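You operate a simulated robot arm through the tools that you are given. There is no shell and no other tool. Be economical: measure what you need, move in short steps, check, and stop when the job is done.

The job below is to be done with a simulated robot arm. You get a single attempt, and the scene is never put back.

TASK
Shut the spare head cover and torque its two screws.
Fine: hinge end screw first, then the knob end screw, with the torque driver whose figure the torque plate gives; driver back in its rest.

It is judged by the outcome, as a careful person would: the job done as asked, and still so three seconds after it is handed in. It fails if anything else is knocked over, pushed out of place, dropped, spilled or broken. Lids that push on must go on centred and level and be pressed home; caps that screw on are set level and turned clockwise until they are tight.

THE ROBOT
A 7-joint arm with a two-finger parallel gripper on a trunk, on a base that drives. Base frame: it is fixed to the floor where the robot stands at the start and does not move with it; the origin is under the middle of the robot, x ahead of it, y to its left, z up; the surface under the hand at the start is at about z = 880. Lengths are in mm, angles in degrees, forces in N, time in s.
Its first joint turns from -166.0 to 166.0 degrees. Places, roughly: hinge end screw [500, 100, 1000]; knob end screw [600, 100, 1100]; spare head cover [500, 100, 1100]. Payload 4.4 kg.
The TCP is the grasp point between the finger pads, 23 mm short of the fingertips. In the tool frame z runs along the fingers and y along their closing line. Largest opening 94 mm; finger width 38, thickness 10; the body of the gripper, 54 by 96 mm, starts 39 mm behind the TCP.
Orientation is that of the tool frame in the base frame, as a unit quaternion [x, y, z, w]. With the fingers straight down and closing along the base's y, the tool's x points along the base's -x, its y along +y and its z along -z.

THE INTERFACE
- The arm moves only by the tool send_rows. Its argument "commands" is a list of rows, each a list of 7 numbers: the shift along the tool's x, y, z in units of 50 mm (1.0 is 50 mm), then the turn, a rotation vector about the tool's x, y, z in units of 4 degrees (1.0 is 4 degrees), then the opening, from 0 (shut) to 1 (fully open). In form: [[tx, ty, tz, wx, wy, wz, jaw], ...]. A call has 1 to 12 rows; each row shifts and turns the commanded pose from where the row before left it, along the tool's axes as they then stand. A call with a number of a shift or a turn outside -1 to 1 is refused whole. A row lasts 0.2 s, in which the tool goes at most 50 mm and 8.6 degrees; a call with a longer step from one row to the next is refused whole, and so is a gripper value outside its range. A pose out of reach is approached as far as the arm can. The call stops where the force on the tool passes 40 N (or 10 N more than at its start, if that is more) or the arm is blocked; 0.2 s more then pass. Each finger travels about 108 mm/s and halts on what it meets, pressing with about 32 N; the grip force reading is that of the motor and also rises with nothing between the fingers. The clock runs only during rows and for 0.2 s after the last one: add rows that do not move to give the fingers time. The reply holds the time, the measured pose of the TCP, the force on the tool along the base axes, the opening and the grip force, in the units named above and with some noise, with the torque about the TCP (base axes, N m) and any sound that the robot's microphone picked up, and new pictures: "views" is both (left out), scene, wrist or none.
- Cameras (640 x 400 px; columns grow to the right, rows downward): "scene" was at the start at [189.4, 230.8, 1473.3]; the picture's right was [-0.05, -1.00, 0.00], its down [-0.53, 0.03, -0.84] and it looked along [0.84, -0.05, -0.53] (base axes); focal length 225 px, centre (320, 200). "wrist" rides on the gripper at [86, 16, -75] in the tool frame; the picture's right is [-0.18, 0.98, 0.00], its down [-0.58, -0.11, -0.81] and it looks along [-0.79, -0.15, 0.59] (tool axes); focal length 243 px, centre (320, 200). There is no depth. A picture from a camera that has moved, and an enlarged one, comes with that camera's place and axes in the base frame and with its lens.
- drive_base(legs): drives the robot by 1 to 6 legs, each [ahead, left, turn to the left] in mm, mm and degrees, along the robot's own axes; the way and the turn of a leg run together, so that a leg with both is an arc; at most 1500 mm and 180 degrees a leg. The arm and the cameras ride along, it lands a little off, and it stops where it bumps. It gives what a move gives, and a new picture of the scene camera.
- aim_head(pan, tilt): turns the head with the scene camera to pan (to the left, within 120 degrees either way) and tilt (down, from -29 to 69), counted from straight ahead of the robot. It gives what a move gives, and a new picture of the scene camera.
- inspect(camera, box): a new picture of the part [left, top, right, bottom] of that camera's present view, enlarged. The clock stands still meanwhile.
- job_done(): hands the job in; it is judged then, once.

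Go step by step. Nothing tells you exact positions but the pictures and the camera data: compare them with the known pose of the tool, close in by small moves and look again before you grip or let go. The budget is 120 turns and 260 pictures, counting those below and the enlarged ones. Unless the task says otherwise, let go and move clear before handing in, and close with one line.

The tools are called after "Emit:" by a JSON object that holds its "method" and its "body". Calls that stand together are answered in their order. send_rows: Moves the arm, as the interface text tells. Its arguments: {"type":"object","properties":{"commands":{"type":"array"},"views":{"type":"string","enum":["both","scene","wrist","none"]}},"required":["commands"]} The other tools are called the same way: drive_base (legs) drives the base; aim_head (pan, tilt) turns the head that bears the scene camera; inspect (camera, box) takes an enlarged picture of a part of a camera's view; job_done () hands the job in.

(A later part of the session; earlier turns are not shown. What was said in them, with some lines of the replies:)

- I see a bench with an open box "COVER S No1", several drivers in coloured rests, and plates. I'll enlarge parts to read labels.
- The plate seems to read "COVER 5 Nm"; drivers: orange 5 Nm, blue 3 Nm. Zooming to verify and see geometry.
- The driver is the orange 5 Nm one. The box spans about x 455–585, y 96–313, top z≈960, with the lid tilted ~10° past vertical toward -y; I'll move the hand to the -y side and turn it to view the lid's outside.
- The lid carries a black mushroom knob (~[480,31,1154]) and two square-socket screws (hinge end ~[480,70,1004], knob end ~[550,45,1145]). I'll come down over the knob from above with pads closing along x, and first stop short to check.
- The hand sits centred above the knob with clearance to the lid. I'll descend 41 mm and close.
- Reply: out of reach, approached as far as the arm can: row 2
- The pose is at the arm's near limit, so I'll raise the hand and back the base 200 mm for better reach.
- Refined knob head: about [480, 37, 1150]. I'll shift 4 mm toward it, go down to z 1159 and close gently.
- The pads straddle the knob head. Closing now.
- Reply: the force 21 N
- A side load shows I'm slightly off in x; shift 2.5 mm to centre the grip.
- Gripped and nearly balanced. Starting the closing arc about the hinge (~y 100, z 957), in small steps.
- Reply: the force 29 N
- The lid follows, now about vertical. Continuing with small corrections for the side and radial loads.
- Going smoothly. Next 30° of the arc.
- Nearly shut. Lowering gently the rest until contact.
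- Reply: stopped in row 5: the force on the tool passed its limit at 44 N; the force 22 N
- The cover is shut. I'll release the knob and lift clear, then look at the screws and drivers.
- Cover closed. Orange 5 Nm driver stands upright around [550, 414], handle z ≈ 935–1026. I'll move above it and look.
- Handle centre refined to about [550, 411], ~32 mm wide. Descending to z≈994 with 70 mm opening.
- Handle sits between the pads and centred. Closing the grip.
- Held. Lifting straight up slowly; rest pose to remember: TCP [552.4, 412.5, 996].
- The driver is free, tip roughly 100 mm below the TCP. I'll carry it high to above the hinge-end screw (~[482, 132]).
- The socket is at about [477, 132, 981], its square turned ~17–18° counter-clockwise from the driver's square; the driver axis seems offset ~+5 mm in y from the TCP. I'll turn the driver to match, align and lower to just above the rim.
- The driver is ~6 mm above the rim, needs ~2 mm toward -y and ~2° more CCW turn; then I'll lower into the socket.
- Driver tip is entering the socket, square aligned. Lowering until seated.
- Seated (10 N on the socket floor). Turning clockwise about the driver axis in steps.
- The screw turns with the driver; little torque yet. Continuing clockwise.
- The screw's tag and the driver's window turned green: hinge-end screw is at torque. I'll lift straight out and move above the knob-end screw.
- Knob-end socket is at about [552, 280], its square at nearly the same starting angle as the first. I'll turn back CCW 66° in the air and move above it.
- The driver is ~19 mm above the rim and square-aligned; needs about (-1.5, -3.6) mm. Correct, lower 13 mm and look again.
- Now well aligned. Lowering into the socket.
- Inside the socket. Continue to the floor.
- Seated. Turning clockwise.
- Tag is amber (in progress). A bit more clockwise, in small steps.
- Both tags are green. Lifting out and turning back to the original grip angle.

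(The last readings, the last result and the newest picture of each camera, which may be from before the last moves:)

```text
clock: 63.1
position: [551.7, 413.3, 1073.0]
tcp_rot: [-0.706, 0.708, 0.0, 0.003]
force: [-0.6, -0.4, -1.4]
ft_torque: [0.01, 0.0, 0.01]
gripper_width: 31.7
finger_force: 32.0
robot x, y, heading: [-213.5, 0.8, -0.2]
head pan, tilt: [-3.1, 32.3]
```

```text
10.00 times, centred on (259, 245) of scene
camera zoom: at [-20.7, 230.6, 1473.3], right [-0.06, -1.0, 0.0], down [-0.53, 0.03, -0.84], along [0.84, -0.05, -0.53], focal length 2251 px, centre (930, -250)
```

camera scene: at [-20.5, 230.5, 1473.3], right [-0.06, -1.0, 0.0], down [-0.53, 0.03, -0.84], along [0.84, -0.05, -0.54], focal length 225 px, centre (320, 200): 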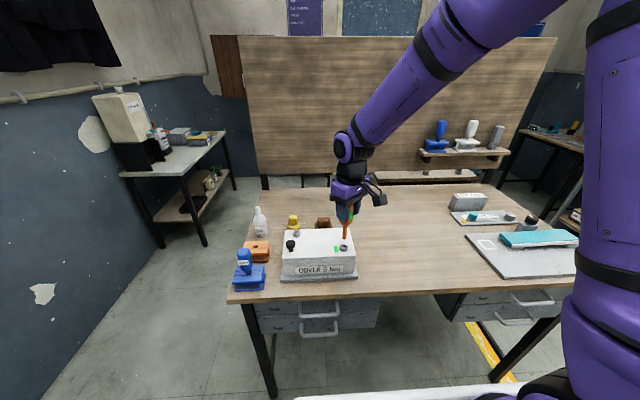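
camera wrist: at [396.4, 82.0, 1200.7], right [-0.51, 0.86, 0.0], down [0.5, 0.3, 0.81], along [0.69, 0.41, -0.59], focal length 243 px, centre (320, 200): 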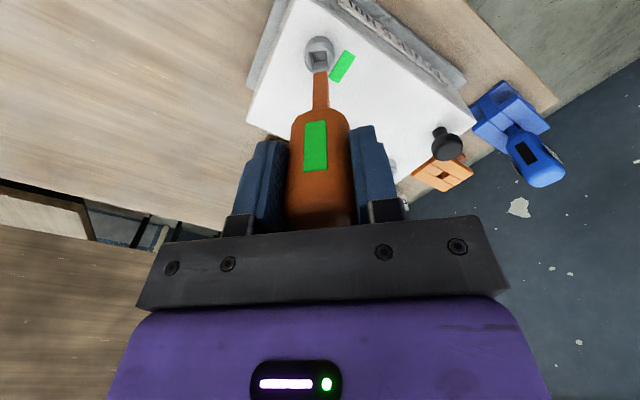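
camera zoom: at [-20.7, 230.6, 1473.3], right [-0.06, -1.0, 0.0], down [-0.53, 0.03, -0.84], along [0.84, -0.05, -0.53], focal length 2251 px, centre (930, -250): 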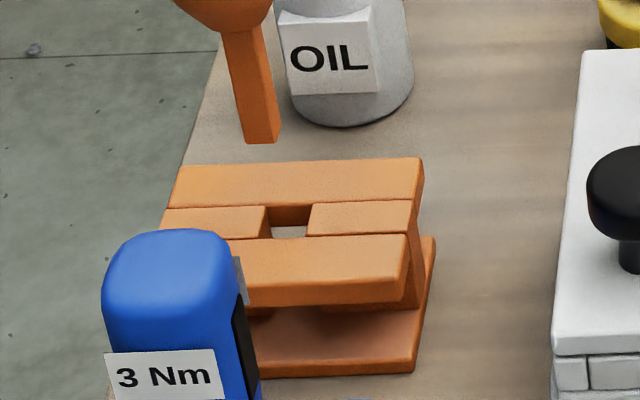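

Emit:
{"method": "inspect", "body": {"camera": "scene", "box": [250, 232, 270, 252]}}

Emit:
{"method": "send_rows", "body": {"commands": [[0, -0.03, 0.3, 0, 0, 0, 0.1], [0, 0, 0.2, 0, 0, 0, 0.1], [0, 0, 0, 0, 0, 0, 0.1]], "views": "none"}}

Emit:
{"method": "inspect", "body": {"camera": "wrist", "box": [280, 20, 360, 90]}}

Emit:
{"method": "inspect", "body": {"camera": "scene", "box": [248, 230, 272, 252]}}

```text
16.00 times, centred on (260, 242) of scene
camera zoom: at [-20.7, 230.6, 1473.3], right [-0.06, -1.0, 0.0], down [-0.53, 0.03, -0.84], along [0.84, -0.05, -0.53], focal length 3602 px, centre (1280, -472)
```

zoom: 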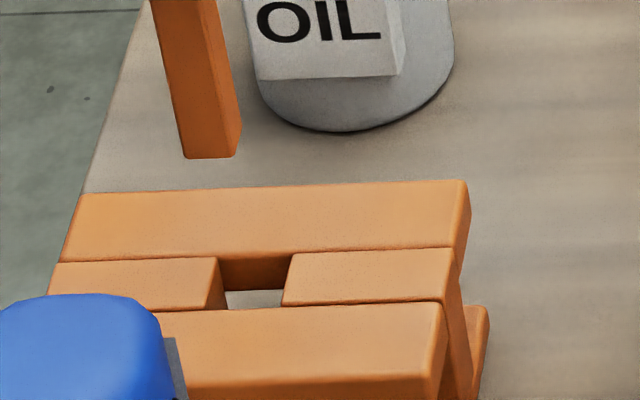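

```text
clock: 63.9
position: [554.3, 412.9, 1048.3]
tcp_rot: [-0.706, 0.708, -0.001, 0.002]
force: [-0.1, 0.3, -1.8]
ft_torque: [0.0, 0.02, -0.01]
gripper_width: 31.4
finger_force: 31.9
robot x, y, heading: [-209.2, 0.2, -0.1]
head pan, tilt: [-3.1, 32.3]
```

```text
5.71 times, centred on (320, 55) of wrist
camera zoom: at [537.6, 326.6, 1122.0], right [-0.98, 0.19, 0.0], down [0.11, 0.58, 0.81], along [0.15, 0.79, -0.59], focal length 1386 px, centre (320, 1029)
```

zoom: 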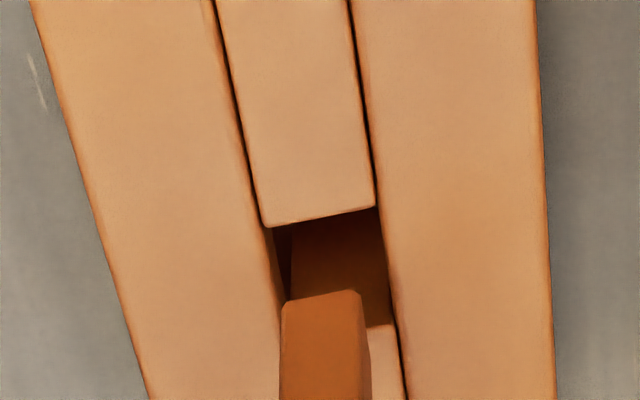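

```text
16.00 times, centred on (260, 241) of scene
camera zoom: at [-20.6, 230.6, 1473.3], right [-0.06, -1.0, 0.0], down [-0.53, 0.03, -0.84], along [0.84, -0.05, -0.54], focal length 3602 px, centre (1280, -456)
```

zoom: 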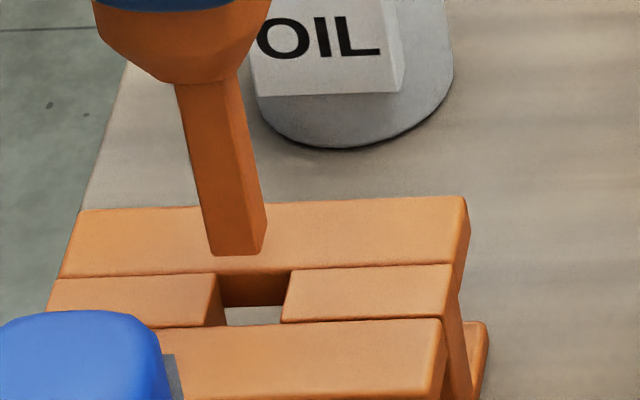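

Alignment over the rest hole looks good in both views. Lowering gradually.

Emit:
{"method": "send_rows", "body": {"commands": [[0, 0, 0.1, 0, 0, 0, 0.1], [0, 0, 0.1, 0, 0, 0, 0.1], [0, 0, 0.1, 0, 0, 0, 0.1], [0, 0, 0.1, 0, 0, 0, 0.1], [0, 0, 0, 0, 0, 0, 0.1]], "views": "none"}}

Emit:
{"method": "inspect", "body": {"camera": "wrist", "box": [280, 20, 360, 90]}}

Emit:
{"method": "inspect", "body": {"camera": "scene", "box": [248, 230, 272, 252]}}

```text
clock: 65.1
position: [555.0, 412.2, 1028.5]
tcp_rot: [-0.706, 0.709, 0.0, 0.004]
force: [-0.1, 0.2, -1.9]
ft_torque: [0.02, -0.01, -0.03]
gripper_width: 31.6
finger_force: 31.4
robot x, y, heading: [-211.4, 1.8, -0.2]
head pan, tilt: [-3.1, 32.3]
```

```text
5.71 times, centred on (320, 55) of wrist
camera zoom: at [537.7, 327.1, 1102.3], right [-0.98, 0.19, 0.0], down [0.11, 0.58, 0.81], along [0.15, 0.79, -0.59], focal length 1386 px, centre (320, 1029)
```

zoom: 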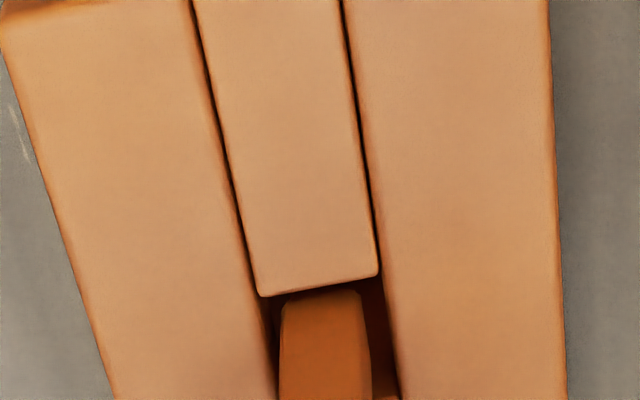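

```text
16.00 times, centred on (260, 241) of scene
camera zoom: at [-20.6, 230.6, 1473.3], right [-0.06, -1.0, 0.0], down [-0.53, 0.03, -0.84], along [0.84, -0.05, -0.54], focal length 3602 px, centre (1280, -456)
```

zoom: 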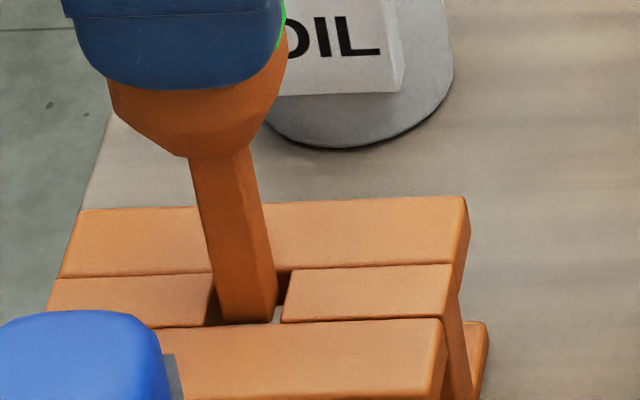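

Tip is inside the hole. Continue down to the seat.

Emit:
{"method": "send_rows", "body": {"commands": [[0, 0, 0.15, 0, 0, 0, 0.1], [0, 0, 0.15, 0, 0, 0, 0.1], [0, 0, 0.15, 0, 0, 0, 0.1], [0, 0, 0.1, 0, 0, 0, 0.1], [0, 0, 0.05, 0, 0, 0, 0.1], [0, 0, 0.03, 0, 0, 0, 0.1], [0, 0, 0, 0, 0, 0, 0.1]], "views": "scene"}}

Emit:
{"method": "inspect", "body": {"camera": "scene", "box": [228, 205, 288, 275]}}

```text
clock: 66.7
position: [554.5, 413.6, 997.1]
tcp_rot: [-0.706, 0.708, -0.001, 0.002]
force: [0.0, 0.0, -2.6]
ft_torque: [0.01, 0.02, -0.01]
gripper_width: 31.9
finger_force: 32.6
robot x, y, heading: [-211.9, 0.9, 0.1]
head pan, tilt: [-3.1, 32.3]
camera scene: at [-20.6, 230.6, 1473.3], right [-0.06, -1.0, 0.0], down [-0.53, 0.03, -0.84], along [0.84, -0.05, -0.54], focal length 225 px, centre (320, 200)
```

scene: 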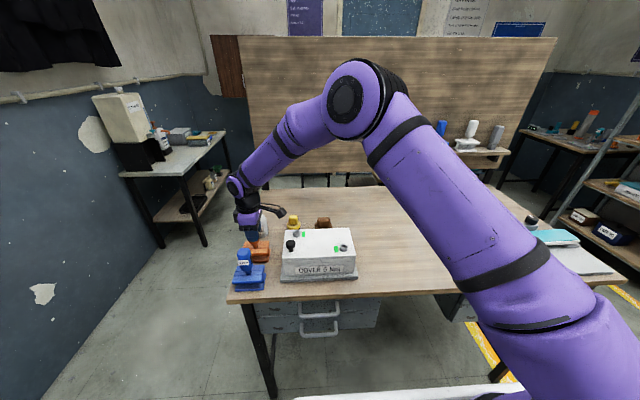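

```text
5.71 times, centred on (258, 240) of scene
camera zoom: at [-20.6, 230.6, 1473.3], right [-0.06, -1.0, 0.0], down [-0.53, 0.03, -0.84], along [0.84, -0.05, -0.54], focal length 1286 px, centre (674, -29)
```

zoom: 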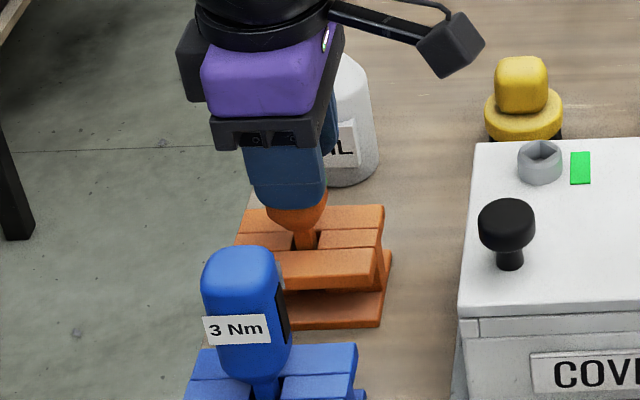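

No contact yet; continue a few mm until it seats.

Emit:
{"method": "send_rows", "body": {"commands": [[0, 0, 0.03, 0, 0, 0, 0.1], [0, 0, 0.03, 0, 0, 0, 0.1], [0, 0, 0, 0, 0, 0, 0.1]], "views": "none"}}

```text
clock: 67.5
position: [556.0, 413.3, 995.3]
tcp_rot: [-0.706, 0.709, -0.002, 0.003]
force: [-1.4, -2.2, 9.3]
ft_torque: [-0.18, 0.19, 0.0]
gripper_width: 31.7
finger_force: 32.2
robot x, y, heading: [-206.9, 0.9, -0.3]
head pan, tilt: [-3.1, 32.3]
```

Seated at z≈995 with light contact. Opening and rising clear.

Emit:
{"method": "send_rows", "body": {"commands": [[0, 0, -0.02, 0, 0, 0, 0.4], [0, 0, 0, 0, 0, 0, 0.7], [0, 0, 0, 0, 0, 0, 0.7], [0, 0, -0.4, 0, 0, 0, 0.7], [0, 0, -0.8, 0, 0, 0, 0.7], [0, 0, -1, 0, 0, 0, 0.7], [0, 0, -1, 0, 0, 0, 0.7], [0, 0, -1, 0, 0, 0, 0.7]], "views": "both"}}

Emit:
{"method": "inspect", "body": {"camera": "scene", "box": [210, 190, 370, 300]}}

```text
clock: 69.3
position: [552.3, 413.9, 1203.2]
tcp_rot: [-0.707, 0.707, -0.001, 0.002]
force: [0.1, 0.3, -0.4]
ft_torque: [-0.01, 0.01, 0.04]
gripper_width: 65.7
finger_force: 0.0
robot x, y, heading: [-211.8, -0.3, -0.1]
head pan, tilt: [-3.1, 32.3]
camera scene: at [-20.3, 230.8, 1473.2], right [-0.06, -1.0, 0.0], down [-0.53, 0.03, -0.84], along [0.84, -0.05, -0.54], focal length 225 px, centre (320, 200)
camera wrist: at [535.4, 327.8, 1276.3], right [-0.98, 0.19, 0.0], down [0.11, 0.58, 0.81], along [0.15, 0.79, -0.59], focal length 243 px, centre (320, 200)
```

scene: 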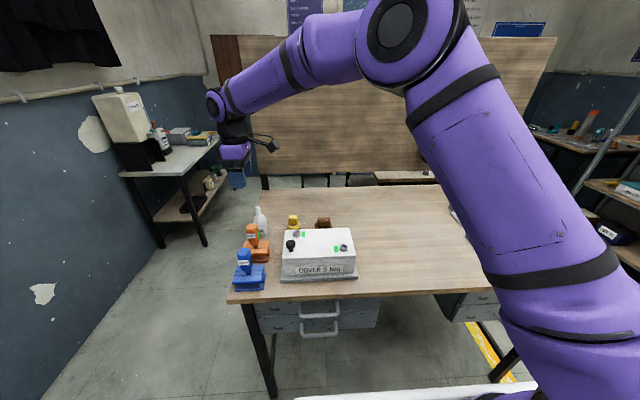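
wrist: 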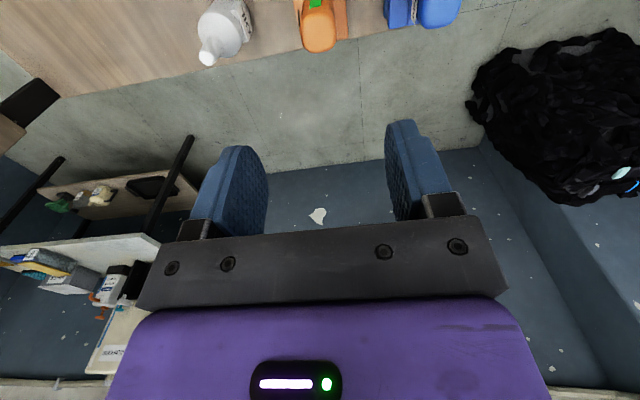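

```text
3.64 times, centred on (290, 245) of scene
camera zoom: at [-20.3, 230.8, 1473.2], right [-0.06, -1.0, 0.0], down [-0.53, 0.03, -0.84], along [0.84, -0.05, -0.54], focal length 819 px, centre (429, 36)
```

zoom: 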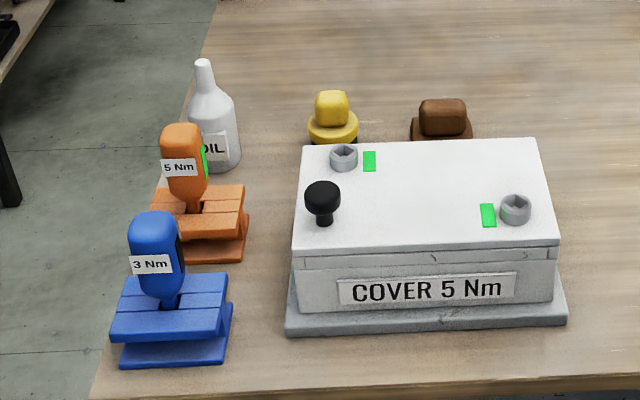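

The driver is back upright in its rest, the cover is shut, both tags are green and nothing else has moved. Handing in.

Emit:
{"method": "job_done", "body": {}}

```text
The job is handed in.
```

The cover is shut. Both screws were torqued with the orange 5 Nm driver the plate calls for, hinge end first and then knob end, and both tags show green. The driver is back in its rest, and the job is handed in.
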